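You operate a simulated robot arm through the tools that you are given. There is no shell and no other tool.

You run a simulated robot arm. Do the job below in one go: nothing can be reset, and whatever is moved stays where it is left.

TASK
Swing both toggles over the glass and tighten their screws at 3.
Fine: on the glazed sample; blue driver, one run a screw, back in its holder after; more torque cracks the glass; fingers off the turning socket.

The check looks at the end state, three seconds after you hand in, the way a careful person would. Anything else that was tipped, shoved, dropped, spilled or broken makes it a failure.

THE ROBOT
A 6-joint arm with a two-finger parallel gripper, fixed in place. Base frame: the origin is on the floor under the middle of its stand, x ahead of it, y to its left, z up; the work surface is at about z = 0.9. Readings come in m, degrees, newtons and seconds.
With the tool pointing down near the work surface it reaches from about 0.36 to 0.76 m from the base axis. Its first joint turns from -66.0 to 66.0 degrees. Payload 2.45 kg.
Tool frame: the origin (TCP) lies between the finger pads and is the grasp point; the fingertips stand 0.024 m ahead of it; z points along the fingers, y is the line along which they close. The gripper opens to 0.068 m. The fingers are 0.017 m wide and 0.01 m thick; the gripper's body (0.04 by 0.07 m) begins 0.041 m behind the TCP.
Orientation is that of the tool frame in the base frame, as a unit quaternion [x, y, z, w]. With the fingers straight down and closing along the base's y, the tool's x points along the base's -x, its y along +y and its z along -z.

THE INTERFACE
- The arm moves only by the tool send_rows. Its argument "rows" is a list of rows, each a list of 7 numbers: the shift along the tool's x, y, z in units of 30 mm (1.0 is 30 mm), then the turn, a rotation vector about the tool's x, y, z in units of 5 degrees (1.0 is 5 degrees), then the opening in per cent of the stroke, from 0 (shut) to 100 (fully open). In form: [[dx, dy, dz, wx, wy, wz, fingers], ...]. A call has 1 to 20 rows; each row shifts and turns the commanded pose from where the row before left it, along the tool's axes as they then stand. A call with a number of a shift or a turn outside -1 to 1 is refused whole. Rows are played at 5 a second. More than 0.05 m and 8.6 degrees between two rows, or a gripper value outside its range, and nothing of the call is played. A pose out of reach is approached as far as the arm can. The call stops where the force on the tool passes 40 N (or 10 N more than at its start, if that is more) or the arm is blocked; 0.2 s more then pass. The fingers move at their own pace (about 0.108 m/s each) and stop on an object; they squeeze with about 40 N. The grip force told is the motor's: it shows also when the fingers shut on nothing. Time passes only in rows, and 0.2 s behind the last, so rows that do not move let the fingers close. The reply holds the time, the measured pose of the TCP, the force on the tool along the base axes, the opening and the grip force, in the units named above and with some noise, with the torque about the TCP (base axes, N m) and any sound that the robot's microphone picked up.
- Cameras (640 x 400 px; columns grow to the right, rows downward): "scene" is fixed at [0.1835, 0.4295, 1.4877]; the picture's right is [-0.66, -0.75, 0.00], its down [-0.24, 0.21, -0.95] and it looks along [0.71, -0.63, -0.32] (base axes); focal length 323 px, centre (320, 200). "wrist" rides on the gripper at [0.084, 0.011, -0.075] in the tool frame; the picture's right is [-0.13, 0.99, 0.00], its down [-0.60, -0.08, -0.79] and it looks along [-0.79, -0.10, 0.61] (tool axes); focal length 251 px, centre (320, 200). There is no depth. A picture from a camera that has moved, and an enlarged one, comes with that camera's place and axes in the base frame and with its lens. The place of the scene camera against the robot may be out by one fixed shift of up to 0.018 m in any direction.
- get_image(camera): a new picture of that camera. It takes no simulated time.
- inspect(camera, box): a new picture of the part [left, top, right, bottom] of that camera's present view, enlarged. It takes no simulated time.
- sign_off(): hands the job in; it is judged then, once.

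Places have to be worked out from the pictures, the camera data and where the tool is seen. Open the gripper and draw the arm clear of the work before you hand the job in, unless the task says otherwise.

The tools are called as name(argument=value, ...) on one line, values as JSON. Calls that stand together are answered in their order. send_rows: Moves the arm, as the interface text tells. Its arguments: {"type":"object","properties":{"rows":{"type":"array"}},"required":["rows"]} The other tools are called the same way: get_image (camera) takes a picture; inspect (camera, box) takes an enlarged picture of a part of a camera's view; sign_off () hands the job in.

At the start:

```text
t: 0.0
tcp_pos: [0.431, 0.059, 1.4328]
ee_rot: [0.0, 1.0, -0.001, 0.001]
contact_force: [-0.3, -0.1, 0.3]
wrist_torque: [0.0, 0.03, 0.01]
grip_width: 0.068
finger_force: 0.2
```

scene: 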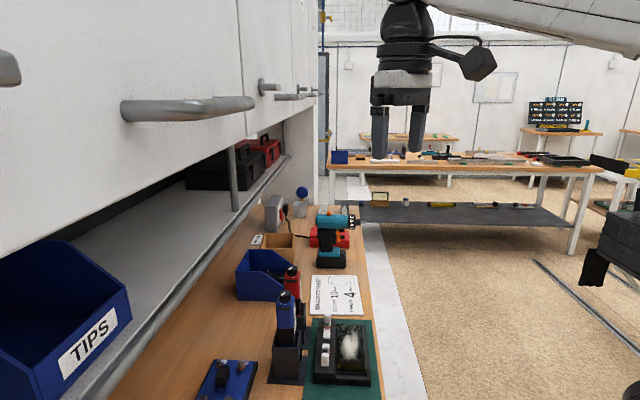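
wrist: 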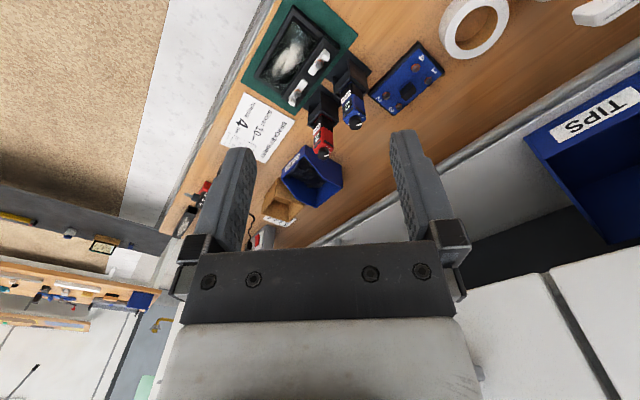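

I start by looking closer at the work area from both cameras: the glazed sample with toggles, the blue driver in its holder, and the signs.

inspect(camera="scene", box=[180, 240, 400, 400])

inspect(camera="wrist", box=[220, 0, 460, 150])

inspect(camera="scene", box=[220, 180, 380, 320])

```text
2.50 times, centred on (290, 320) of scene
camera zoom: at [0.1835, 0.4295, 1.4877], right [-0.66, -0.75, 0.0], down [-0.24, 0.21, -0.95], along [0.71, -0.63, -0.32], focal length 807 px, centre (395, -100)
```

zoom: 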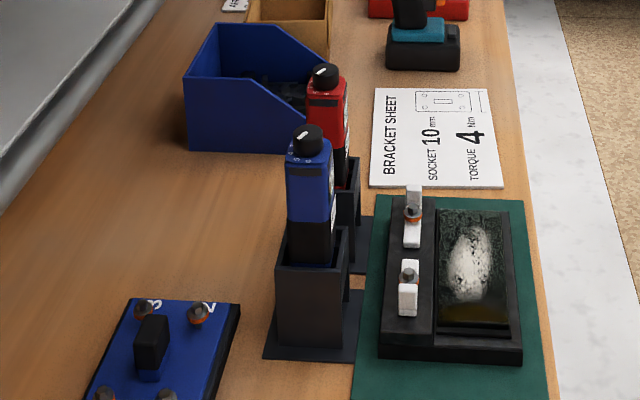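

```text
2.67 times, centred on (340, 75) of wrist
camera zoom: at [0.3479, 0.0693, 1.5084], right [0.13, 0.99, 0.0], down [0.6, -0.08, 0.79], along [0.79, -0.1, -0.61], focal length 670 px, centre (267, 533)
```

zoom: 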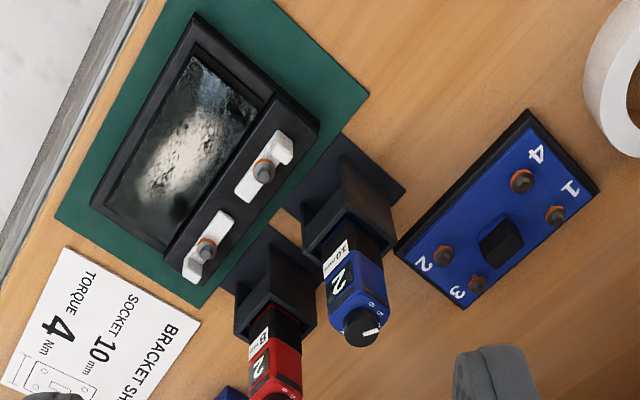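

```text
2.86 times, centred on (300, 250) of scene
camera zoom: at [0.1835, 0.4295, 1.4877], right [-0.66, -0.75, 0.0], down [-0.24, 0.21, -0.95], along [0.71, -0.63, -0.32], focal length 922 px, centre (377, 57)
```

zoom: 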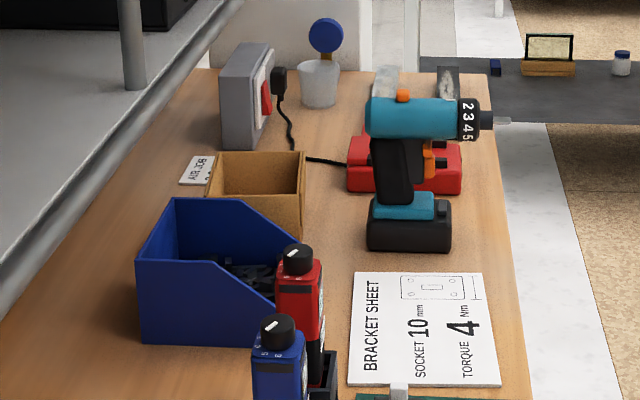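

The blue driver stands in its holder with its dial at about (0.656, 0.103, 1.09), and the two toggle screws are near (0.604, 0.036, 0.94) and (0.661, -0.027, 0.94). I lower the arm partway to get a closer wrist view.

send_rows(rows=[[-0.33, 0, 0.87, 0, 0, 0, 100], [-0.33, 0, 0.87, 0, 0, 0, 100], [-0.33, 0, 0.87, 0, 0, 0, 100], [-0.33, 0, 0.87, 0, 0, 0, 100], [-0.33, 0, 0.87, 0, 0, 0, 100], [-0.33, 0, 0.87, 0, 0, 0, 100], [-0.33, 0, 0.87, 0, 0, 0, 100]])

get_image(camera="wrist")

inspect(camera="wrist", box=[300, 80, 460, 180])

inspect(camera="wrist", box=[240, 0, 400, 100])

```text
t: 1.6
tcp_pos: [0.5005, 0.0582, 1.25]
ee_rot: [0.0, 1.0, 0.0, 0.002]
contact_force: [-0.1, -0.1, -0.2]
wrist_torque: [-0.01, 0.0, 0.04]
grip_width: 0.0679
finger_force: 0.0
```

```text
taken
camera wrist: at [0.4171, 0.069, 1.3257], right [0.13, 0.99, 0.0], down [0.6, -0.08, 0.79], along [0.79, -0.1, -0.61], focal length 251 px, centre (320, 200)
```

wrist: 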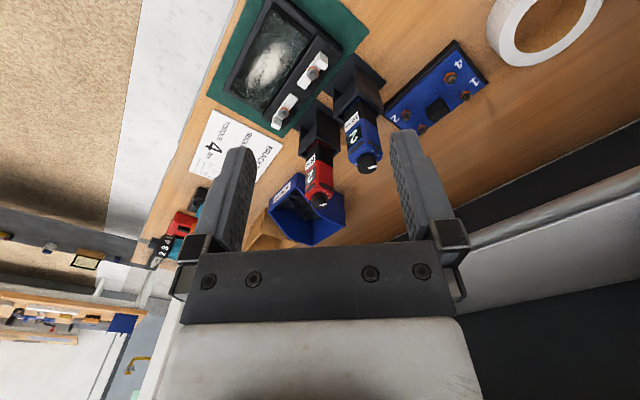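

```text
4.00 times, centred on (380, 130) of wrist
camera zoom: at [0.4171, 0.069, 1.3257], right [0.13, 0.99, 0.0], down [0.6, -0.08, 0.79], along [0.79, -0.1, -0.61], focal length 1006 px, centre (80, 480)
```

zoom: 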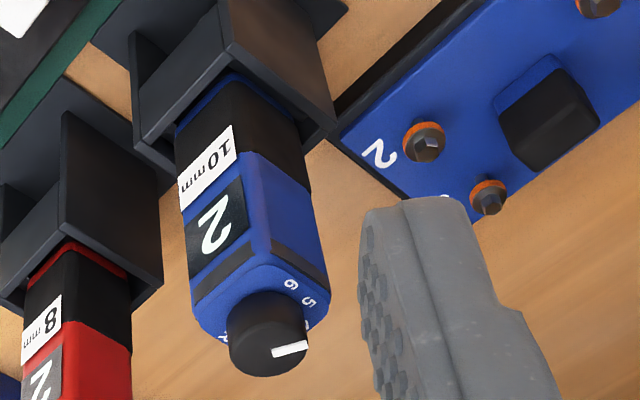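

```text
4.00 times, centred on (320, 50) of wrist
camera zoom: at [0.4171, 0.069, 1.3257], right [0.13, 0.99, 0.0], down [0.6, -0.08, 0.79], along [0.79, -0.1, -0.61], focal length 1006 px, centre (320, 800)
```

zoom: 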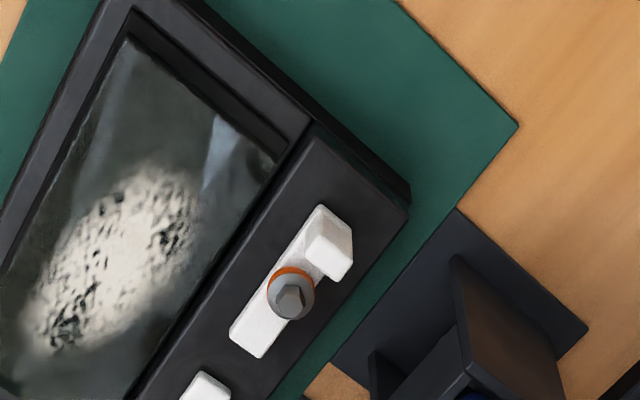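

The driver shows a "2" readout and has a numbered knob on top that I need to set to 3. I move above it and pitch the camera down to read the knob scale.

send_rows(rows=[[-0.664, 0.214, 0.2, 0, 0, 0, 100], [-0.664, 0.214, 0.2, 0, 0, 0, 100], [-0.664, 0.214, 0.2, 0, 0, 0, 100], [-0.664, 0.214, 0.2, 0, 0, 0, 100], [-0.664, 0.214, 0.2, 0, 0, 0, 100], [0, 0, 0, 0, 1, 0, 100], [0, 0, 0, 0, 1, 0, 100], [0, 0, 0, 0, 1, 0, 100], [0, 0, 0, 0, 1, 0, 100], [0, 0, 0, 0, 1, 0, 100]])

get_image(camera="wrist")

inspect(camera="wrist", box=[270, 150, 370, 250])

```text
t: 3.8
tcp_pos: [0.6019, 0.0905, 1.2213]
ee_rot: [0.002, 0.976, 0.001, -0.216]
contact_force: [1.3, -0.1, 0.1]
wrist_torque: [0.02, 0.0, 0.03]
grip_width: 0.0681
finger_force: 0.1
```

```text
taken
camera wrist: at [0.5568, 0.1009, 1.3248], right [0.12, 0.99, -0.06], down [0.88, -0.08, 0.46], along [0.46, -0.1, -0.88], focal length 251 px, centre (320, 200)
```

wrist: 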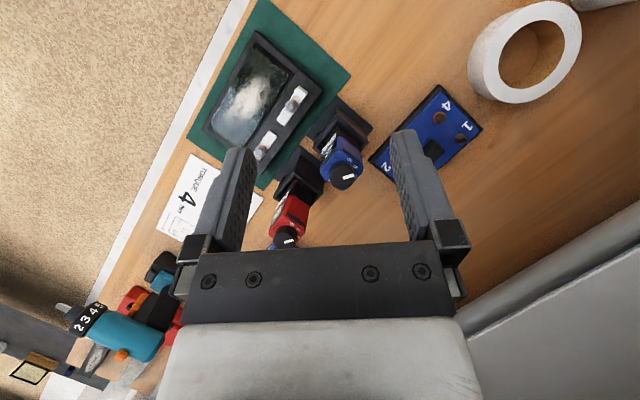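

```text
4.00 times, centred on (320, 200) of wrist
camera zoom: at [0.5568, 0.1009, 1.3248], right [0.12, 0.99, -0.06], down [0.88, -0.08, 0.46], along [0.46, -0.1, -0.88], focal length 1006 px, centre (320, 200)
```

zoom: 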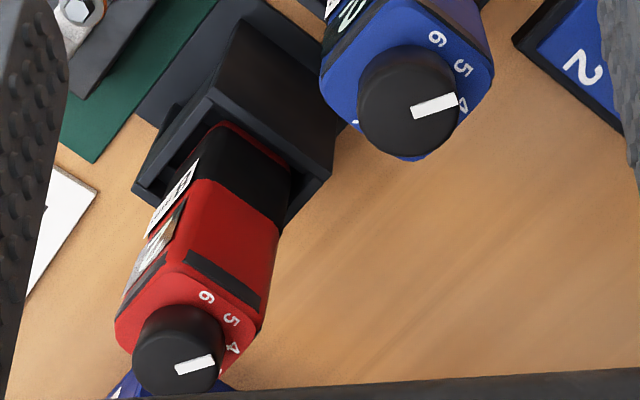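

I zoom in on the blue knob's scale and pointer.

inspect(camera="wrist", box=[310, 135, 374, 199])

inspect(camera="wrist", box=[200, 20, 350, 170])

inspect(camera="scene", box=[260, 270, 340, 390])

```text
6.25 times, centred on (342, 167) of wrist
camera zoom: at [0.5568, 0.1009, 1.3248], right [0.12, 0.99, -0.06], down [0.88, -0.08, 0.46], along [0.46, -0.1, -0.88], focal length 1572 px, centre (182, 406)
```

zoom: 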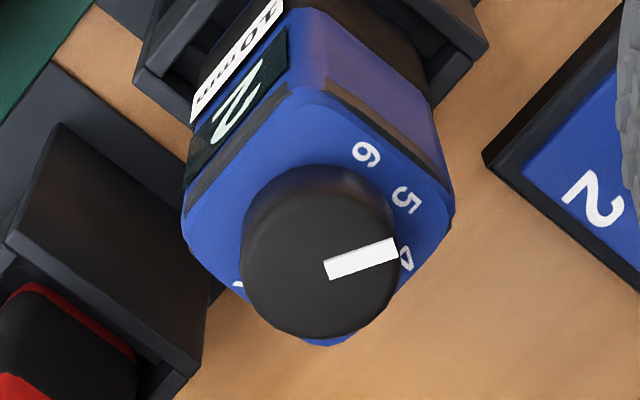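

```text
2.67 times, centred on (275, 95) of wrist
camera zoom: at [0.5568, 0.1009, 1.3248], right [0.12, 0.99, -0.06], down [0.88, -0.08, 0.46], along [0.46, -0.1, -0.88], focal length 670 px, centre (440, 480)
```

zoom: 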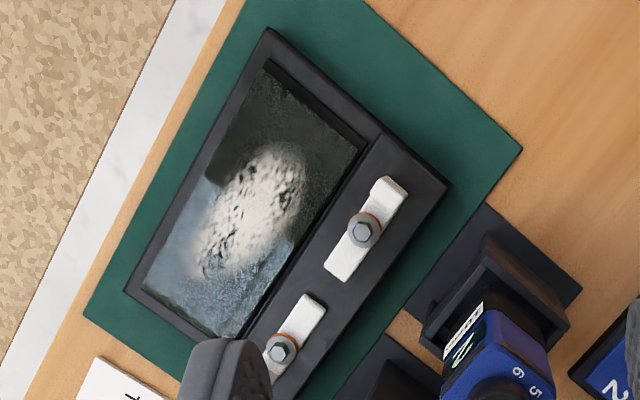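

```text
3.33 times, centred on (300, 330) of scene
camera zoom: at [0.1835, 0.4295, 1.4877], right [-0.66, -0.75, 0.0], down [-0.24, 0.21, -0.95], along [0.71, -0.63, -0.32], focal length 1076 px, centre (387, -233)
```

zoom: 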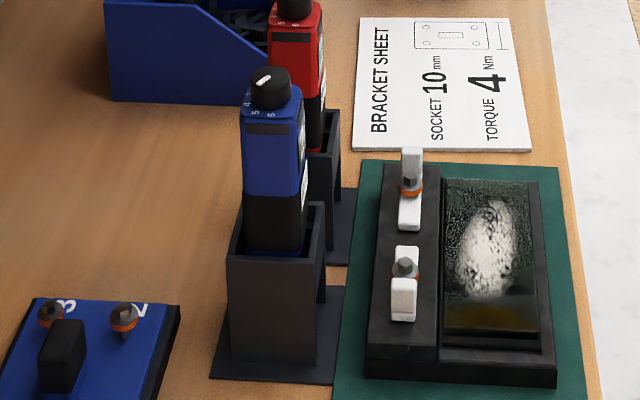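

The scale and pointer need a more vertical look, so I shift the camera closer to right above the knob.

send_rows(rows=[[-0.55, 0, -0.134, 0, 0, 0, 100], [-0.55, 0, -0.134, 0, 0, 0, 100], [-0.55, 0, -0.134, 0, 0, 0, 100]])

get_image(camera="wrist")

inspect(camera="wrist", box=[280, 80, 380, 180])

get_image(camera="scene")

```text
t: 4.6
tcp_pos: [0.6405, 0.0893, 1.2032]
ee_rot: [0.001, 0.977, 0.0, -0.214]
contact_force: [0.2, 0.1, -0.4]
wrist_torque: [-0.01, 0.02, 0.0]
grip_width: 0.068
finger_force: 0.1
out of reach, approached as far as the arm can: row 3
```

```text
taken
camera wrist: at [0.5959, 0.0996, 1.3073], right [0.12, 0.99, -0.05], down [0.88, -0.08, 0.47], along [0.46, -0.1, -0.88], focal length 251 px, centre (320, 200)
```

wrist: 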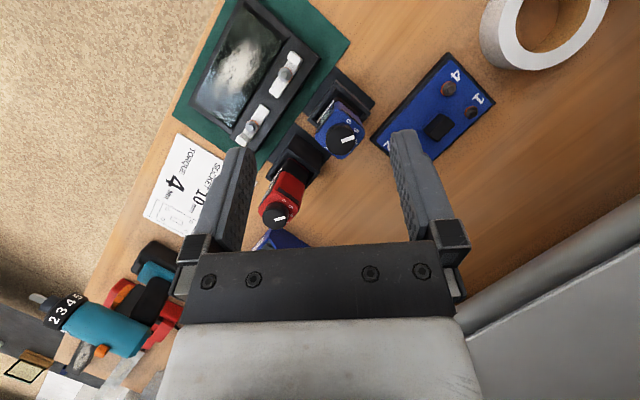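

```text
4.00 times, centred on (330, 130) of wrist
camera zoom: at [0.5959, 0.0996, 1.3073], right [0.12, 0.99, -0.05], down [0.88, -0.08, 0.47], along [0.46, -0.1, -0.88], focal length 1006 px, centre (280, 480)
```

zoom: 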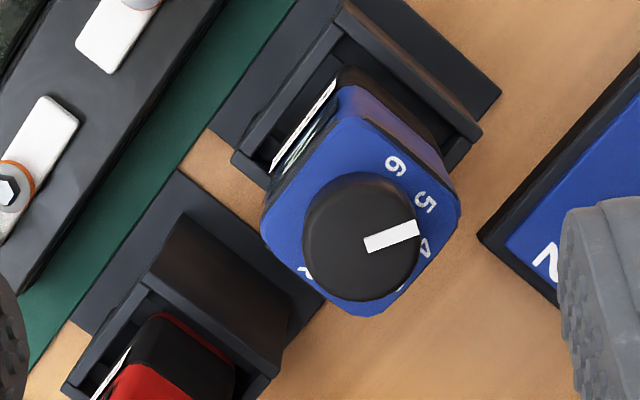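

```text
taken
```

scene: 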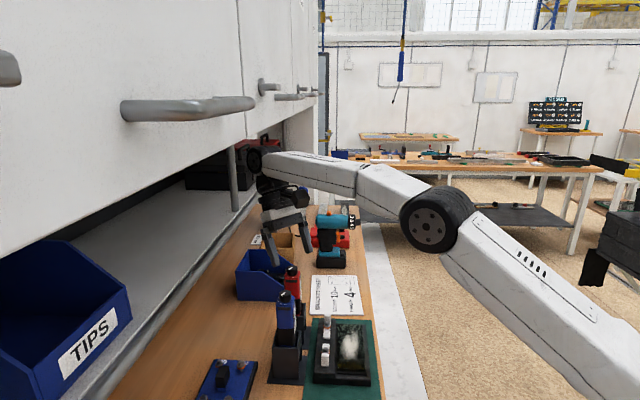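

The printed digits run 6-5-4-3-2-1 clockwise (seen from above) and the pointer is at 5, so it must be turned about 80° clockwise to 3. I straighten the tool and yaw it by -40° so that I can grip the knob and turn it.

send_rows(rows=[[0, 0, 0, 0, -1, 0, 100], [0, 0, 0, 0, -1, 0, 100], [0, 0, 0, 0, -1, 0, 100], [0, 0, 0, 0, -1, 0, 100], [0, 0, 0, 0, -1, 0, 100], [0, 0, 0, 0, 0, -1, 100], [0, 0, 0, 0, 0, -1, 100], [0, 0, 0, 0, 0, -1, 100], [0, 0, 0, 0, 0, -1, 100], [0, 0, 0, 0, 0, -1, 100], [0, 0, 0, 0, 0, -1, 100], [0, 0, 0, 0, 0, -1, 100], [0, 0, 0, 0, 0, -1, 100]])

get_image(camera="wrist")

```text
t: 7.4
tcp_pos: [0.6401, 0.0889, 1.2035]
ee_rot: [-0.343, 0.939, -0.001, 0.001]
contact_force: [0.7, -0.8, 0.4]
wrist_torque: [-0.02, 0.0, 0.03]
grip_width: 0.0681
finger_force: 0.0
```

```text
taken
camera wrist: at [0.5691, 0.043, 1.2792], right [-0.54, 0.84, 0.0], down [0.51, 0.33, 0.79], along [0.67, 0.43, -0.61], focal length 251 px, centre (320, 200)
```

wrist: 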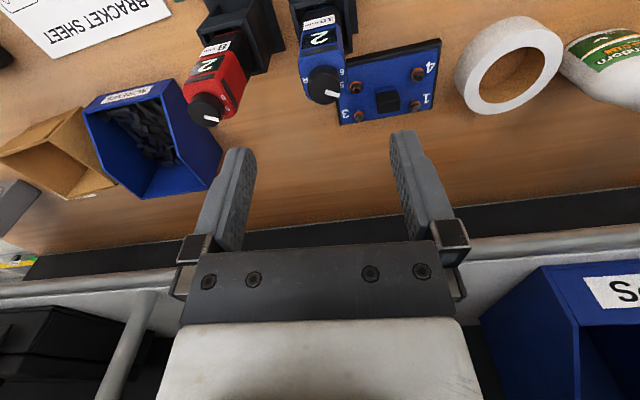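

The tool is straight and yawed; I look closely at the driver's display side and the parts board from here.

inspect(camera="wrist", box=[270, 0, 390, 110])

inspect(camera="wrist", box=[300, 50, 350, 110])

```text
3.64 times, centred on (330, 55) of wrist
camera zoom: at [0.5691, 0.043, 1.2792], right [-0.54, 0.84, 0.0], down [0.51, 0.33, 0.79], along [0.67, 0.43, -0.61], focal length 914 px, centre (284, 727)
```

zoom: 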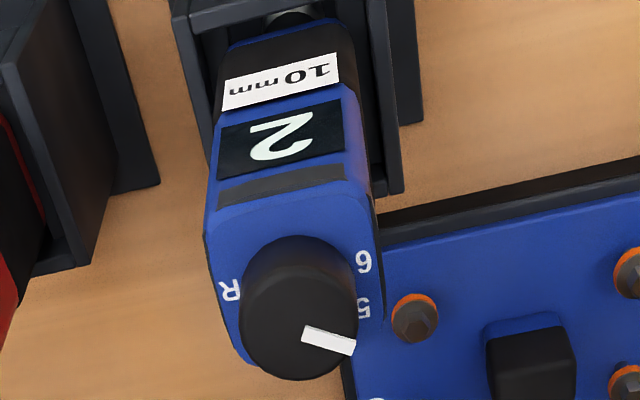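

```text
6.67 times, centred on (325, 80) of wrist
camera zoom: at [0.5691, 0.043, 1.2792], right [-0.54, 0.84, 0.0], down [0.51, 0.33, 0.79], along [0.67, 0.43, -0.61], focal length 1676 px, centre (287, 1000)
```

zoom: 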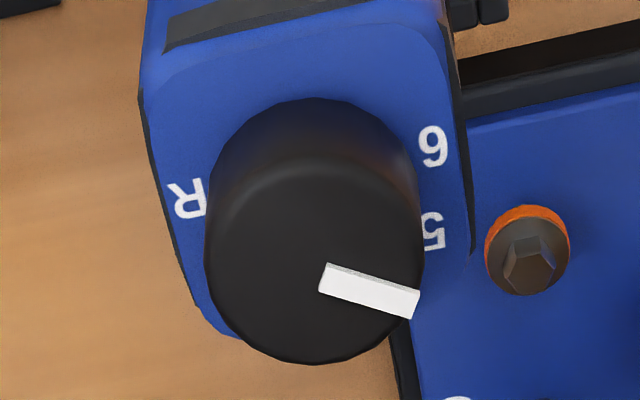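

The dial reads R-2-3-4-5-6 with the pointer on 5; 3 lies 80° clockwise. I move over the knob's axis at (0.6505, 0.0995) and descend to just above it for an alignment check.

send_rows(rows=[[-0.493, 0.047, 0, 0, 0, 0, 100], [0, 0, 0.7, 0, 0, 0, 100], [0, 0, 0.7, 0, 0, 0, 100], [0, 0, 0.7, 0, 0, 0, 100], [0, 0, 0, 0, 0, 0, 100]])

get_image(camera="wrist")

inspect(camera="scene", box=[230, 220, 350, 340])

```text
t: 8.6
tcp_pos: [0.6518, 0.099, 1.141]
ee_rot: [-0.342, 0.94, 0.0, 0.001]
contact_force: [-0.3, -0.4, 0.2]
wrist_torque: [-0.01, -0.03, 0.01]
grip_width: 0.0684
finger_force: 0.0
```

```text
taken
camera wrist: at [0.58, 0.053, 1.2164], right [-0.54, 0.84, 0.0], down [0.51, 0.33, 0.79], along [0.67, 0.43, -0.61], focal length 251 px, centre (320, 200)
```

wrist: 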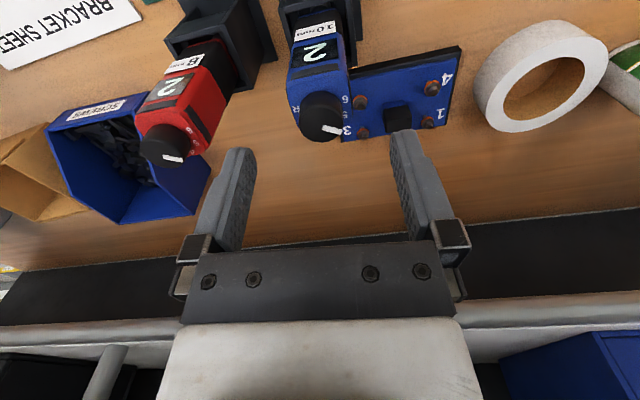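

```text
3.33 times, centred on (290, 280) of scene
camera zoom: at [0.1835, 0.4295, 1.4877], right [-0.66, -0.75, 0.0], down [-0.24, 0.21, -0.95], along [0.71, -0.63, -0.32], focal length 1076 px, centre (420, -67)
```

zoom: 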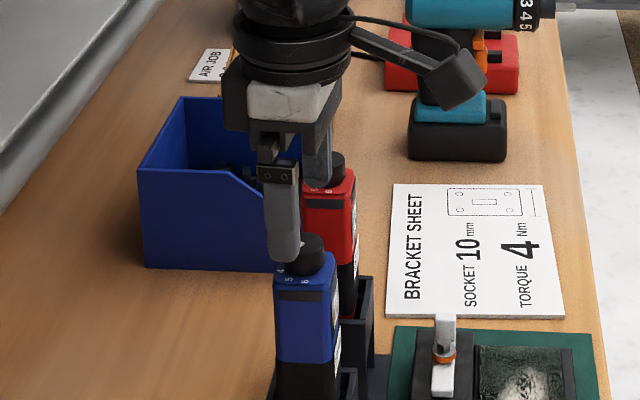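

The fingers flank the knob in both views; I zoom in to check the fore-aft alignment before lowering.

inspect(camera="wrist", box=[270, 60, 370, 160])

```text
4.00 times, centred on (320, 110) of wrist
camera zoom: at [0.58, 0.053, 1.2164], right [-0.54, 0.84, 0.0], down [0.51, 0.33, 0.79], along [0.67, 0.43, -0.61], focal length 1006 px, centre (320, 560)
```

zoom: 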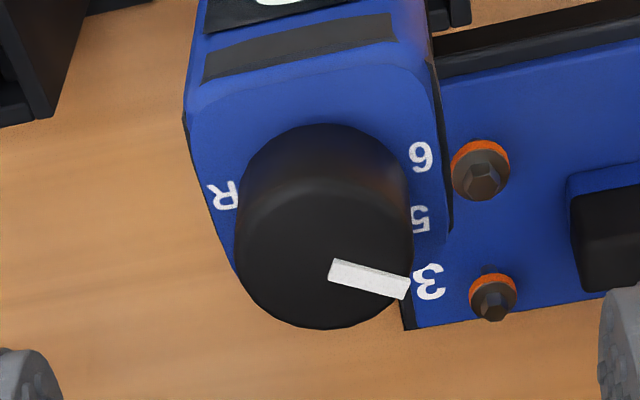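

The knob is centred within about 1 mm; I nudge 0.8 mm, lower so the fingertips straddle the knob without touching the body, then close.

send_rows(rows=[[0.027, 0.01, 0.45, 0, 0, 0, 100], [0, 0, 0.48, 0, 0, 0, 100], [0, 0, 0, 0, 0, 0, 100], [0, 0, 0, 0, 0, 0, 0], [0, 0, 0, 0, 0, 0, 0], [0, 0, 0, 0, 0, 0, 0]])

inspect(camera="wrist", box=[220, 60, 420, 240])

```text
t: 10.0
tcp_pos: [0.6502, 0.0982, 1.1117]
ee_rot: [-0.342, 0.94, -0.001, 0.001]
contact_force: [0.1, -0.4, -0.1]
wrist_torque: [0.06, -0.02, 0.04]
grip_width: 0.0237
finger_force: 40.5
```

```text
2.22 times, centred on (320, 150) of wrist
camera zoom: at [0.5792, 0.0533, 1.1882], right [-0.54, 0.84, 0.0], down [0.51, 0.33, 0.79], along [0.67, 0.43, -0.61], focal length 559 px, centre (320, 311)
```

zoom: 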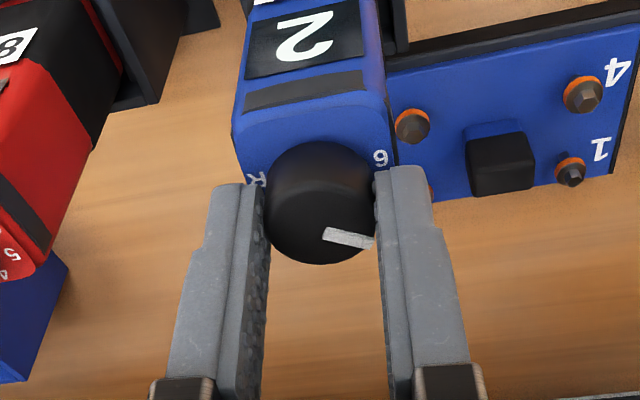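

The knob is gripped (23.7 mm, no side load). I turn it 40° clockwise first and check how it behaves.

send_rows(rows=[[0, 0, 0, 0, 0, 1, 0], [0, 0, 0, 0, 0, 1, 0], [0, 0, 0, 0, 0, 1, 0], [0, 0, 0, 0, 0, 1, 0], [0, 0, 0, 0, 0, 1, 0], [0, 0, 0, 0, 0, 1, 0], [0, 0, 0, 0, 0, 1, 0], [0, 0, 0, 0, 0, 1, 0]])

get_image(camera="wrist")

inspect(camera="wrist", box=[220, 60, 420, 240])

```text
t: 11.8
tcp_pos: [0.6481, 0.0997, 1.1118]
ee_rot: [0.001, 1.0, -0.001, 0.001]
contact_force: [-0.1, 0.1, 0.1]
wrist_torque: [0.0, -0.01, -0.01]
grip_width: 0.0237
finger_force: 40.4
```

```text
taken
camera wrist: at [0.5661, 0.11, 1.1882], right [0.13, 0.99, 0.0], down [0.6, -0.08, 0.79], along [0.79, -0.1, -0.61], focal length 251 px, centre (320, 200)
```

wrist: 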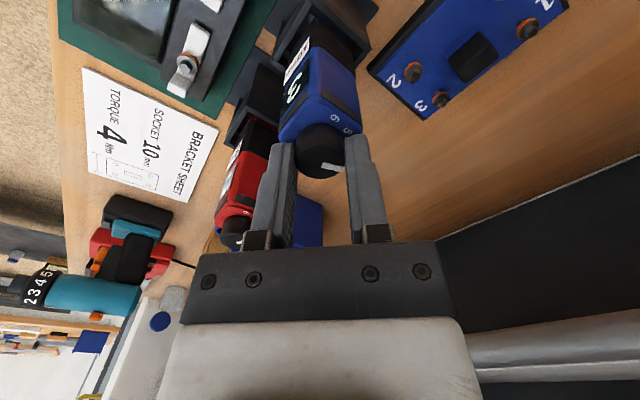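

```text
2.22 times, centred on (320, 150) of wrist
camera zoom: at [0.5661, 0.11, 1.1882], right [0.13, 0.99, 0.0], down [0.6, -0.08, 0.79], along [0.79, -0.1, -0.61], focal length 559 px, centre (320, 311)
```

zoom: 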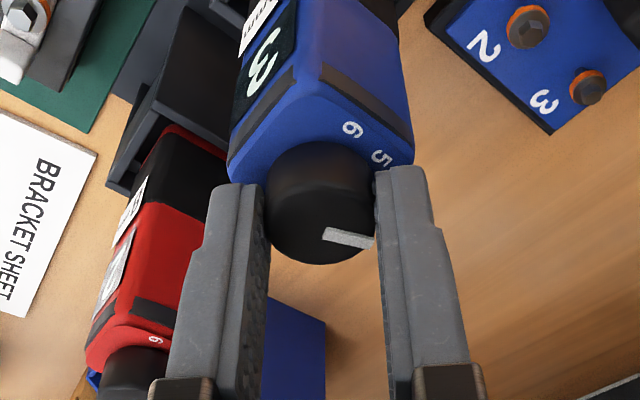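

The readout changed from 2 to 3 after 40° of turning. I zoom in on the readout to be sure before releasing.

inspect(camera="wrist", box=[275, 30, 365, 150])

inspect(camera="scene", box=[255, 260, 335, 340])

```text
3.33 times, centred on (320, 90) of wrist
camera zoom: at [0.5661, 0.11, 1.1882], right [0.13, 0.99, 0.0], down [0.6, -0.08, 0.79], along [0.79, -0.1, -0.61], focal length 838 px, centre (320, 567)
```

zoom: 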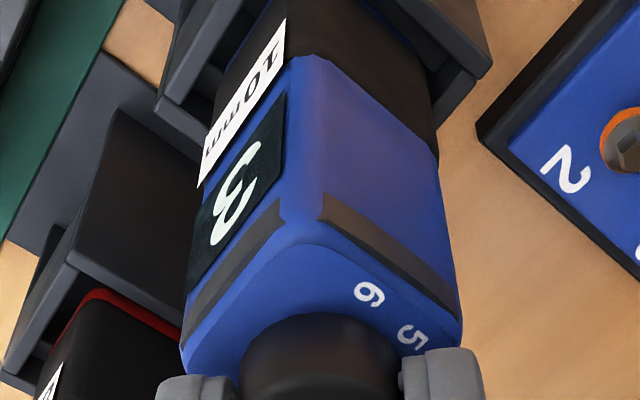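

```text
5.00 times, centred on (295, 300) of scene
camera zoom: at [0.1836, 0.4295, 1.4877], right [-0.66, -0.75, 0.0], down [-0.24, 0.21, -0.95], along [0.71, -0.63, -0.32], focal length 1614 px, centre (445, -300)
```

zoom: 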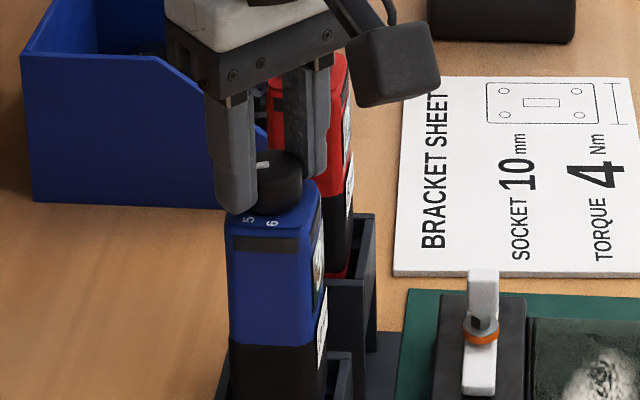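

The readout clearly shows 3. I release the knob, rise, and check the knob and readout again from above.

send_rows(rows=[[0, 0, 0, 0, 0, 0, 100], [0, 0, 0, 0, 0, 0, 100], [0, 0, -0.8, 0, 0, 0, 100], [0, 0, -0.8, 0, 0, 0, 100], [0, 0, -0.8, 0, 0, 0, 100], [0, 0, -0.6, 0, 0, 0, 100]])

get_image(camera="wrist")

inspect(camera="wrist", box=[270, 40, 380, 150])

```text
t: 13.2
tcp_pos: [0.6509, 0.0991, 1.202]
ee_rot: [0.0, 1.0, -0.001, 0.001]
contact_force: [0.6, 0.4, 0.0]
wrist_torque: [0.0, -0.01, 0.0]
grip_width: 0.068
finger_force: 0.1
```

```text
taken
camera wrist: at [0.5659, 0.1102, 1.2787], right [0.13, 0.99, 0.0], down [0.6, -0.08, 0.79], along [0.79, -0.1, -0.61], focal length 251 px, centre (320, 200)
```

wrist: 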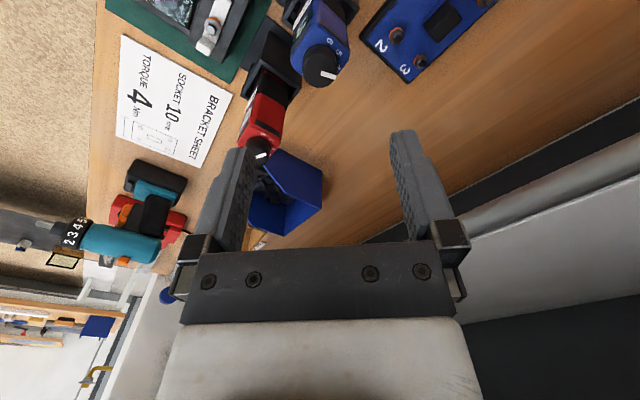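

```text
3.64 times, centred on (325, 95) of wrist
camera zoom: at [0.5659, 0.1102, 1.2787], right [0.13, 0.99, 0.0], down [0.6, -0.08, 0.79], along [0.79, -0.1, -0.61], focal length 914 px, centre (302, 582)
```

zoom: 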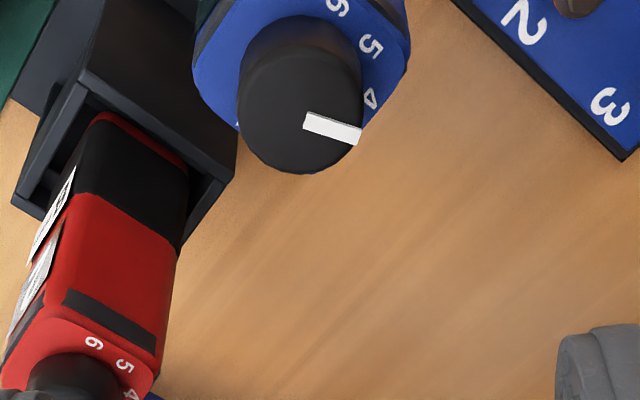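

The dial is set (readout 3, the pointer follows the knob one detent from where the readout showed 2). Next I look at the toggles: I move over beside the sample for a close view.

send_rows(rows=[[0.607, -0.66, 0.333, 0, 0, 0, 100], [0.607, -0.66, 0.333, 0, 0, 0, 100], [0.607, -0.66, 0.333, 0, 0, 0, 100], [0.607, -0.66, 0.333, 0, 0, 0, 100], [0.607, -0.66, 0.333, 0, 0, 0, 100]])

get_image(camera="wrist")

inspect(camera="wrist", box=[250, 0, 390, 100])

inspect(camera="scene", box=[310, 310, 380, 390])

```text
t: 14.4
tcp_pos: [0.5599, 0.0005, 1.1543]
ee_rot: [0.0, 1.0, -0.001, 0.001]
contact_force: [-0.4, 0.1, -0.3]
wrist_torque: [-0.01, 0.0, -0.03]
grip_width: 0.0678
finger_force: 0.0
```

```text
taken
camera wrist: at [0.4754, 0.0108, 1.2284], right [0.13, 0.99, 0.0], down [0.6, -0.08, 0.79], along [0.79, -0.1, -0.61], focal length 251 px, centre (320, 200)
```

wrist: 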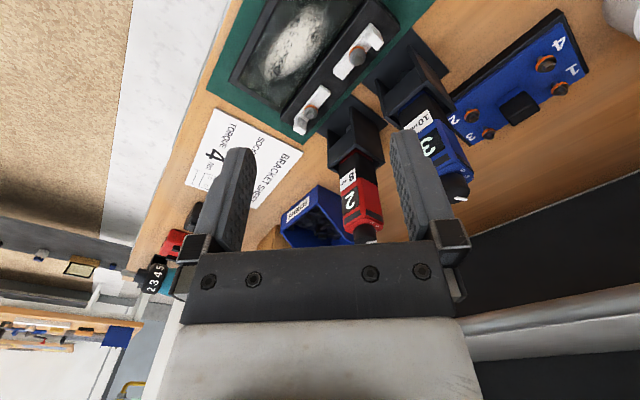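

```text
4.00 times, centred on (320, 50) of wrist
camera zoom: at [0.4754, 0.0108, 1.2284], right [0.13, 0.99, 0.0], down [0.6, -0.08, 0.79], along [0.79, -0.1, -0.61], focal length 1006 px, centre (320, 800)
```

zoom: 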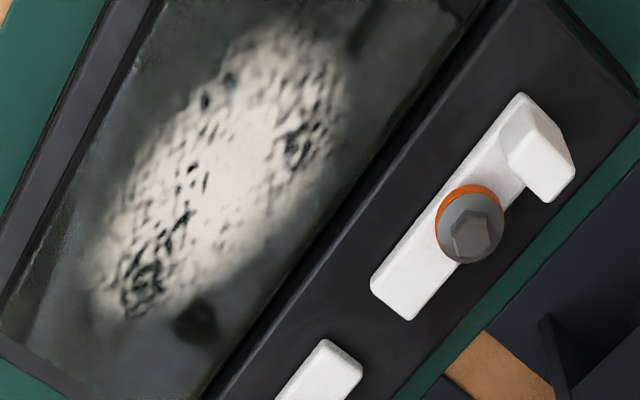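

```text
5.00 times, centred on (345, 350) of scene
camera zoom: at [0.1835, 0.4295, 1.4877], right [-0.66, -0.75, 0.0], down [-0.24, 0.21, -0.95], along [0.71, -0.63, -0.32], focal length 1614 px, centre (195, -550)
```

zoom: 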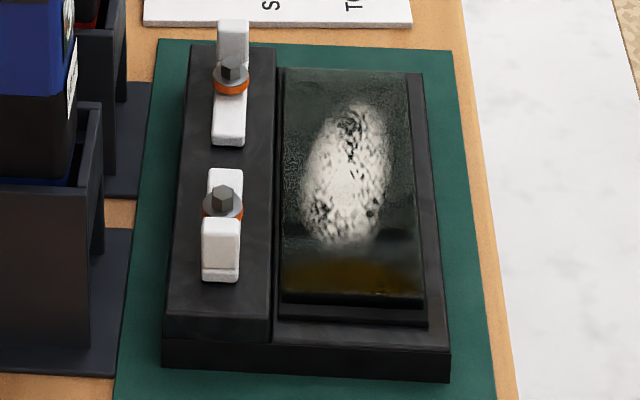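

The toggles are flat bars with a raised block at each outer end; I need their exact shape and the glass edge. I pitch the camera for a nearly vertical view of them.

send_rows(rows=[[-0.667, 0, -0.178, 0, 0, 0, 100], [-0.667, 0, -0.178, 0, 0, 0, 100], [-0.667, 0, -0.178, 0, 0, 0, 100], [0, 0, 0, 0, 1, 0, 100], [0, 0, 0, 0, 1, 0, 100], [0, 0, 0, 0, 1, 0, 100], [0, 0, 0, 0, 1, 0, 100]])

get_image(camera="wrist")

inspect(camera="wrist", box=[230, 20, 390, 140])

```text
t: 16.0
tcp_pos: [0.6192, 0.0006, 1.17]
ee_rot: [0.0, 0.985, 0.0, -0.174]
contact_force: [0.3, -0.2, -0.3]
wrist_torque: [-0.01, 0.0, 0.0]
grip_width: 0.068
finger_force: 0.1
```

```text
taken
camera wrist: at [0.566, 0.0107, 1.2692], right [0.12, 0.99, -0.05], down [0.84, -0.08, 0.54], along [0.53, -0.1, -0.84], focal length 251 px, centre (320, 200)
```

wrist: 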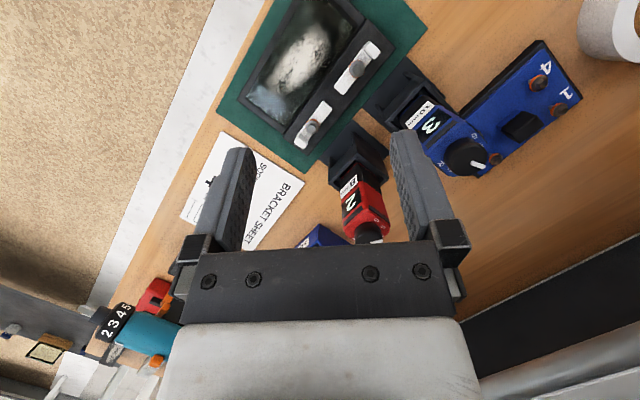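

```text
3.33 times, centred on (310, 80) of wrist
camera zoom: at [0.566, 0.0107, 1.2692], right [0.12, 0.99, -0.05], down [0.84, -0.08, 0.54], along [0.53, -0.1, -0.84], focal length 838 px, centre (353, 600)
```

zoom: 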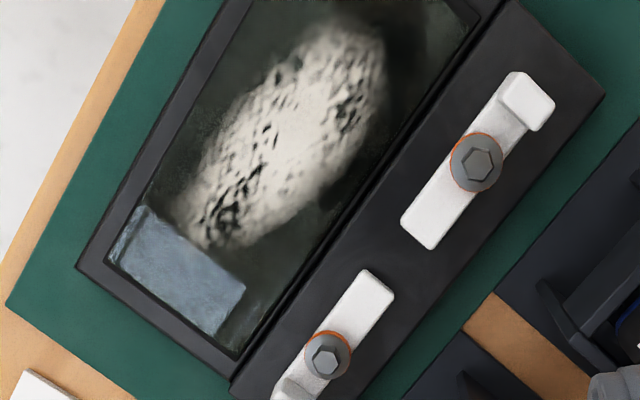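

Both screws sit at n-line positions (0.597, 0.036) and (0.658, -0.026), head tops near z = 0.95; the flat toes (about 33 mm) reach the glass when swung, the raised blocks (about 28 mm arm) are the handles. I zoom in more to measure the handle blocks and heights.

inspect(camera="wrist", box=[335, 30, 405, 100])

inspect(camera="wrist", box=[280, 85, 350, 155])

inspect(camera="scene", box=[310, 305, 360, 375])

```text
5.71 times, centred on (370, 65) of wrist
camera zoom: at [0.566, 0.0107, 1.2692], right [0.12, 0.99, -0.05], down [0.84, -0.08, 0.54], along [0.53, -0.1, -0.84], focal length 1437 px, centre (34, 971)
```

zoom: 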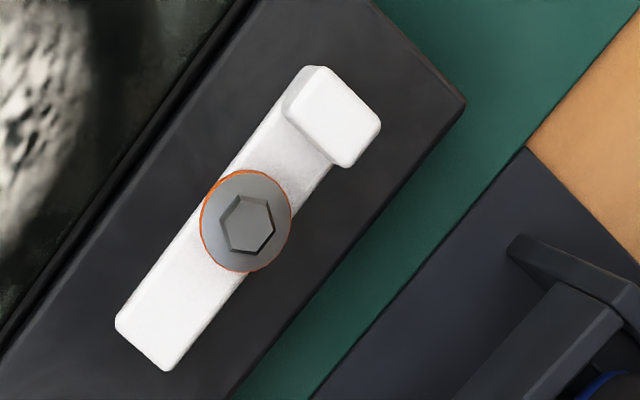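

```text
5.71 times, centred on (315, 120) of wrist
camera zoom: at [0.566, 0.0107, 1.2692], right [0.12, 0.99, -0.05], down [0.84, -0.08, 0.54], along [0.53, -0.1, -0.84], focal length 1437 px, centre (349, 657)
```

zoom: 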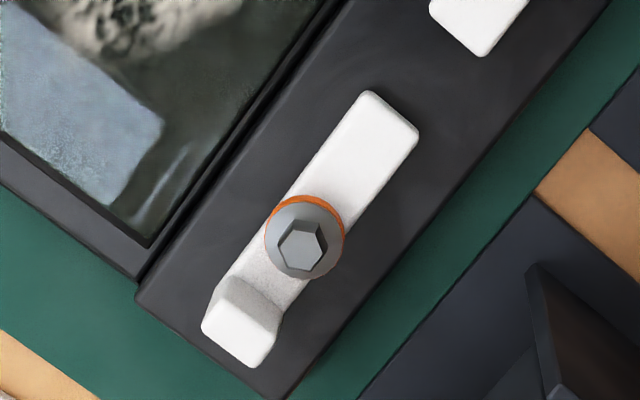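

```text
5.71 times, centred on (335, 340) of scene
camera zoom: at [0.1835, 0.4295, 1.4877], right [-0.66, -0.75, 0.0], down [-0.24, 0.21, -0.95], along [0.71, -0.63, -0.32], focal length 1844 px, centre (234, -600)
```

zoom: 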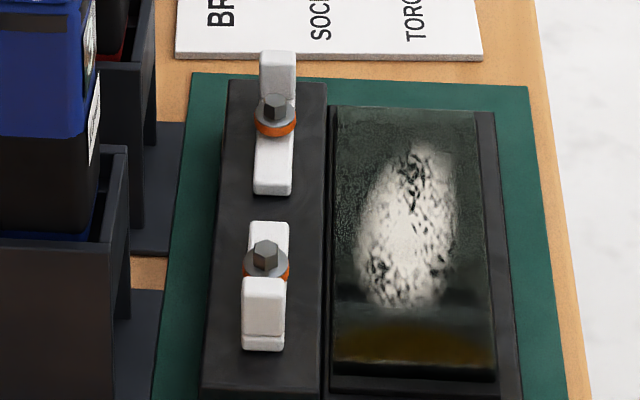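

Measured: bar top z ≈ 0.936, handle blocks 15×10 mm, tops at z ≈ 0.952, centred about 23 mm from each screw. I'll grip toggle 2's block and swing it around its screw, leaning the tool 15° to stay clear of the drivers; first I straighten up, yaw 45° and lean.

send_rows(rows=[[0, 0, 0, 0, -1, 0, 44], [0, 0, 0, 0, -1, 0, 44], [0, 0, 0, 0, -1, 0, 44], [0, 0, 0, 0, -1, 0, 44], [0, 0, 0, 0, 0, 1, 44], [0, 0, 0, 0, 0, 1, 44], [0, 0, 0, 0, 0, 1, 44], [0, 0, 0, 0, 0, 1, 44], [0, 0, 0, 0, 0, 1, 44], [0, 0, 0, 0, 0, 1, 44], [0, 0, 0, 0, 0, 1, 44], [0, 0, 0, 0, 0, 1, 44], [0, 0, 0, 0, 0, 1, 44], [0, 0, 0, 0, -1, 0, 44], [0, 0, 0, 0, -1, 0, 44], [0, 0, 0, 0, -1, 0, 44], [0, 0, 0, 0, 0, 0, 44]])

get_image(camera="wrist")

get_image(camera="scene")

```text
t: 19.6
tcp_pos: [0.6183, 0.0011, 1.1685]
ee_rot: [0.379, 0.916, -0.05, 0.122]
contact_force: [-0.6, -0.2, -0.1]
wrist_torque: [-0.01, -0.01, 0.01]
grip_width: 0.0299
finger_force: 0.1
```

```text
taken
camera wrist: at [0.5556, 0.079, 1.2199], right [0.79, 0.61, 0.03], down [0.21, -0.32, 0.92], along [0.58, -0.72, -0.38], focal length 251 px, centre (320, 200)
```

wrist: 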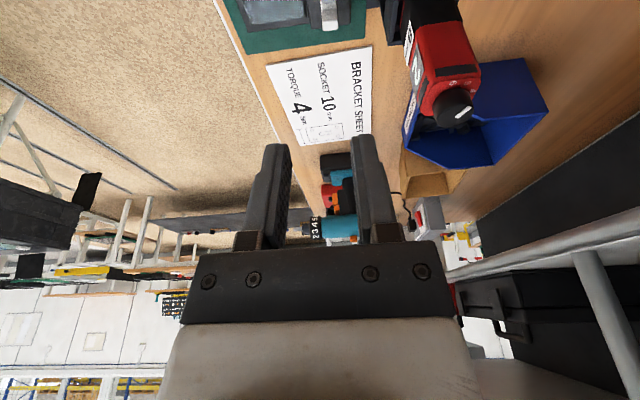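

```text
taken
```

scene: 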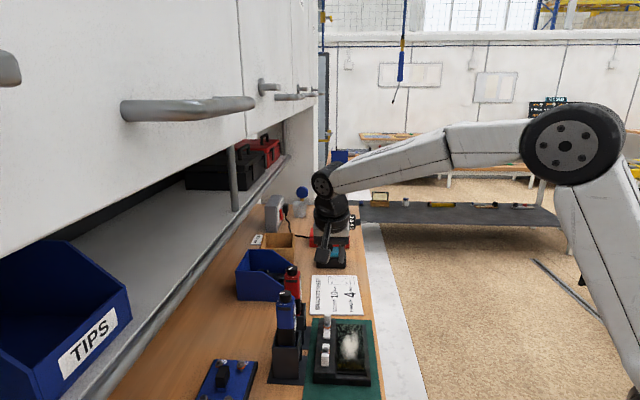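

Pose as intended. I move over toggle 2's handle block and part way down, then look.

send_rows(rows=[[-0.217, 0.062, 0.876, 0, 0, 0, 44], [-0.217, 0.062, 0.876, 0, 0, 0, 44], [-0.217, 0.062, 0.876, 0, 0, 0, 44], [-0.217, 0.062, 0.876, 0, 0, 0, 44], [-0.217, 0.062, 0.876, 0, 0, 0, 44], [0, 0, 0, 0, 0, 0, 44]])

get_image(camera="wrist")

inspect(camera="scene", box=[290, 260, 390, 380])

```text
t: 21.0
tcp_pos: [0.6727, -0.0393, 1.0506]
ee_rot: [0.379, 0.916, -0.05, 0.121]
contact_force: [0.1, 0.3, 0.6]
wrist_torque: [-0.03, -0.01, 0.02]
grip_width: 0.0297
finger_force: 0.0
```

```text
taken
camera wrist: at [0.6097, 0.0393, 1.1009], right [0.79, 0.61, 0.03], down [0.21, -0.32, 0.92], along [0.58, -0.72, -0.38], focal length 251 px, centre (320, 200)
```

wrist: 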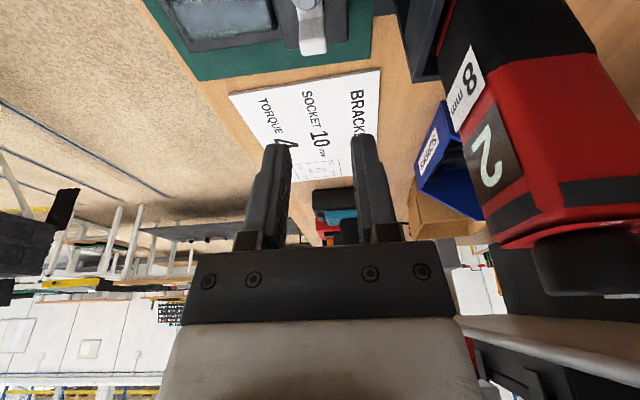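

```text
3.33 times, centred on (340, 320) of scene
camera zoom: at [0.1835, 0.4295, 1.4877], right [-0.66, -0.75, 0.0], down [-0.24, 0.21, -0.95], along [0.71, -0.63, -0.32], focal length 1076 px, centre (253, -200)
```

zoom: 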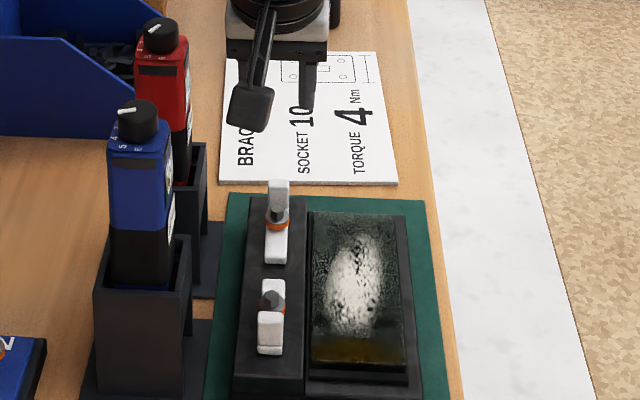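

The tool is above toggle 2; I zoom into the wrist view to check side alignment with the block.

inspect(camera="wrist", box=[230, 0, 390, 160])

```text
2.50 times, centred on (310, 80) of wrist
camera zoom: at [0.6097, 0.0393, 1.1009], right [0.79, 0.61, 0.03], down [0.21, -0.32, 0.92], along [0.58, -0.72, -0.38], focal length 629 px, centre (345, 500)
```

zoom: 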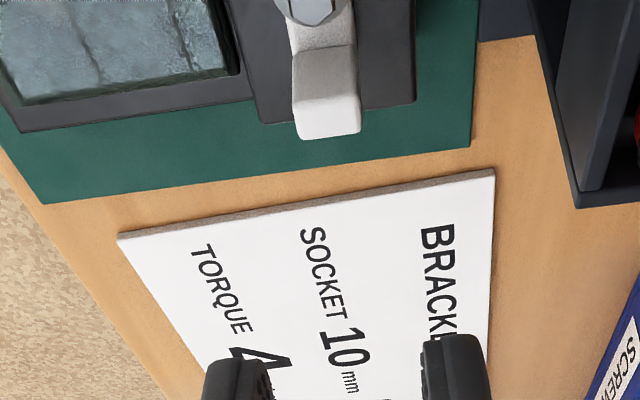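

The block is centred between the fingers within about 1 mm. I descend vertically to z ≈ 0.964 with the fingers straddling the block.

send_rows(rows=[[0.187, 0, 0.697, 0, 0, 0, 44], [0.187, 0, 0.697, 0, 0, 0, 44], [0.187, 0, 0.697, 0, 0, 0, 44], [0.187, 0, 0.697, 0, 0, 0, 44], [0, 0, 0, 0, 0, 0, 44]])

get_image(camera="wrist")

inspect(camera="scene", box=[290, 260, 390, 380])

```text
t: 22.2
tcp_pos: [0.6725, -0.0386, 0.9632]
ee_rot: [0.379, 0.916, -0.049, 0.122]
contact_force: [0.5, 0.2, 0.0]
wrist_torque: [0.01, -0.03, -0.01]
grip_width: 0.0299
finger_force: 0.0
```

```text
taken
camera wrist: at [0.609, 0.0396, 1.0144], right [0.79, 0.61, 0.03], down [0.21, -0.32, 0.92], along [0.58, -0.72, -0.38], focal length 251 px, centre (320, 200)
```

wrist: 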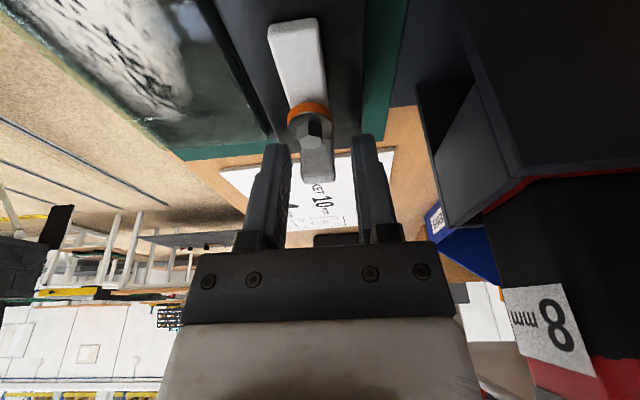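

```text
3.33 times, centred on (340, 320) of scene
camera zoom: at [0.1835, 0.4295, 1.4877], right [-0.66, -0.75, 0.0], down [-0.24, 0.21, -0.95], along [0.71, -0.63, -0.32], focal length 1076 px, centre (253, -200)
```

zoom: 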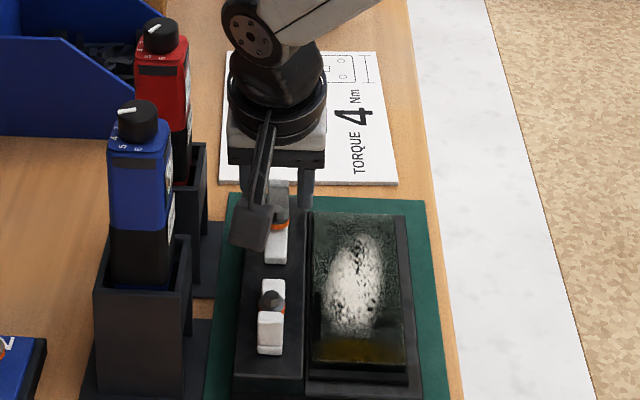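

The fingers straddle the block, no contact. I zoom to verify, then close gently.

inspect(camera="wrist", box=[220, 60, 420, 240])

send_rows(rows=[[0, 0, 0, 0, 0, 0, 20], [0, 0, 0, 0, 0, 0, 10], [0, 0, 0, 0, 0, 0, 10]])

get_image(camera="wrist")

```text
2.22 times, centred on (320, 150) of wrist
camera zoom: at [0.609, 0.0396, 1.0144], right [0.79, 0.61, 0.03], down [0.21, -0.32, 0.92], along [0.58, -0.72, -0.38], focal length 559 px, centre (320, 311)
```

zoom: 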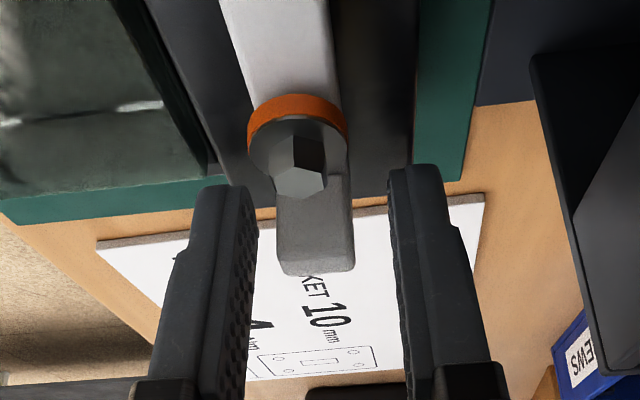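

```text
t: 23.0
tcp_pos: [0.6716, -0.0403, 0.9639]
ee_rot: [0.379, 0.916, -0.05, 0.121]
contact_force: [-3.7, -3.0, -0.4]
wrist_torque: [-0.18, -0.33, 0.1]
grip_width: 0.0158
finger_force: 35.1
```

```text
taken
camera wrist: at [0.6087, 0.0393, 1.0145], right [0.79, 0.61, 0.03], down [0.21, -0.32, 0.92], along [0.58, -0.72, -0.38], focal length 251 px, centre (320, 200)
```

wrist: 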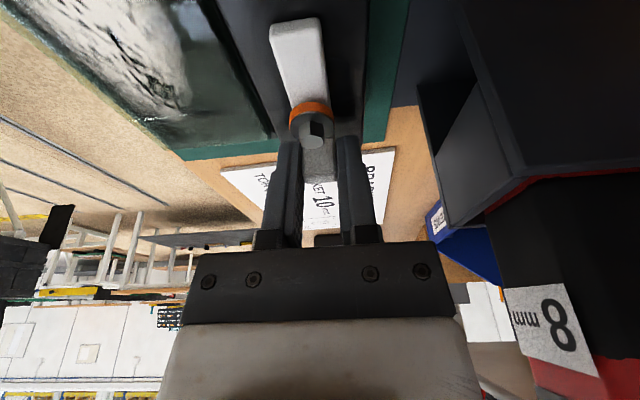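

The block is held (15.8 mm). I swing the first 30° counter-clockwise around screw 2 and watch the force.

send_rows(rows=[[0.0025, 0.0578, -0.0006, -0.2588, 0, -0.9659, 10], [0.0025, 0.0578, -0.0006, -0.2588, 0, -0.9659, 10], [0.0025, 0.0578, -0.0006, -0.2588, 0, -0.9659, 10], [0.0025, 0.0578, -0.0006, -0.2588, 0, -0.9659, 10], [0.0025, 0.0578, -0.0006, -0.2588, 0, -0.9659, 10], [0.0025, 0.0578, -0.0006, -0.2588, 0, -0.9659, 10]])

get_image(camera="wrist")

inspect(camera="scene", box=[290, 260, 390, 380])

```text
t: 24.4
tcp_pos: [0.6762, -0.0304, 0.963]
ee_rot: [0.129, 0.983, -0.018, 0.13]
contact_force: [0.1, 4.3, -0.3]
wrist_torque: [0.14, -0.17, -0.04]
grip_width: 0.0156
finger_force: 35.0
```

```text
taken
camera wrist: at [0.583, 0.0062, 1.0145], right [0.38, 0.93, 0.03], down [0.34, -0.17, 0.92], along [0.86, -0.34, -0.38], focal length 251 px, centre (320, 200)
```

wrist: 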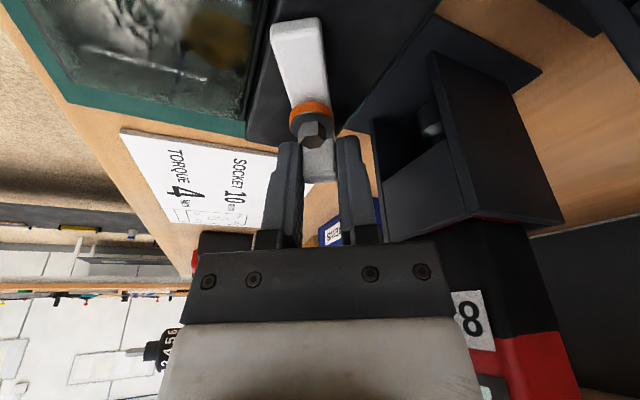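

```text
3.33 times, centred on (340, 320) of scene
camera zoom: at [0.1836, 0.4296, 1.4877], right [-0.66, -0.75, 0.0], down [-0.24, 0.21, -0.95], along [0.71, -0.63, -0.32], focal length 1076 px, centre (253, -200)
```

zoom: 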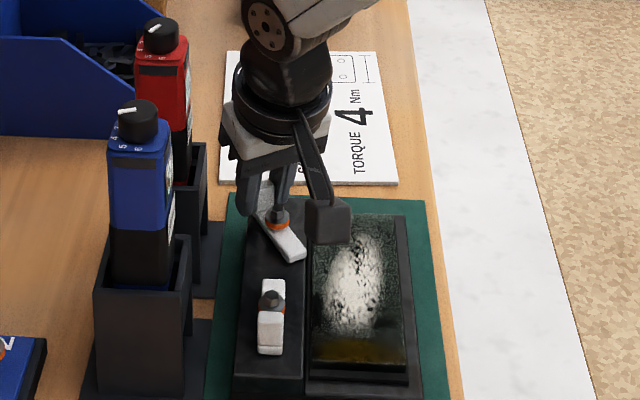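

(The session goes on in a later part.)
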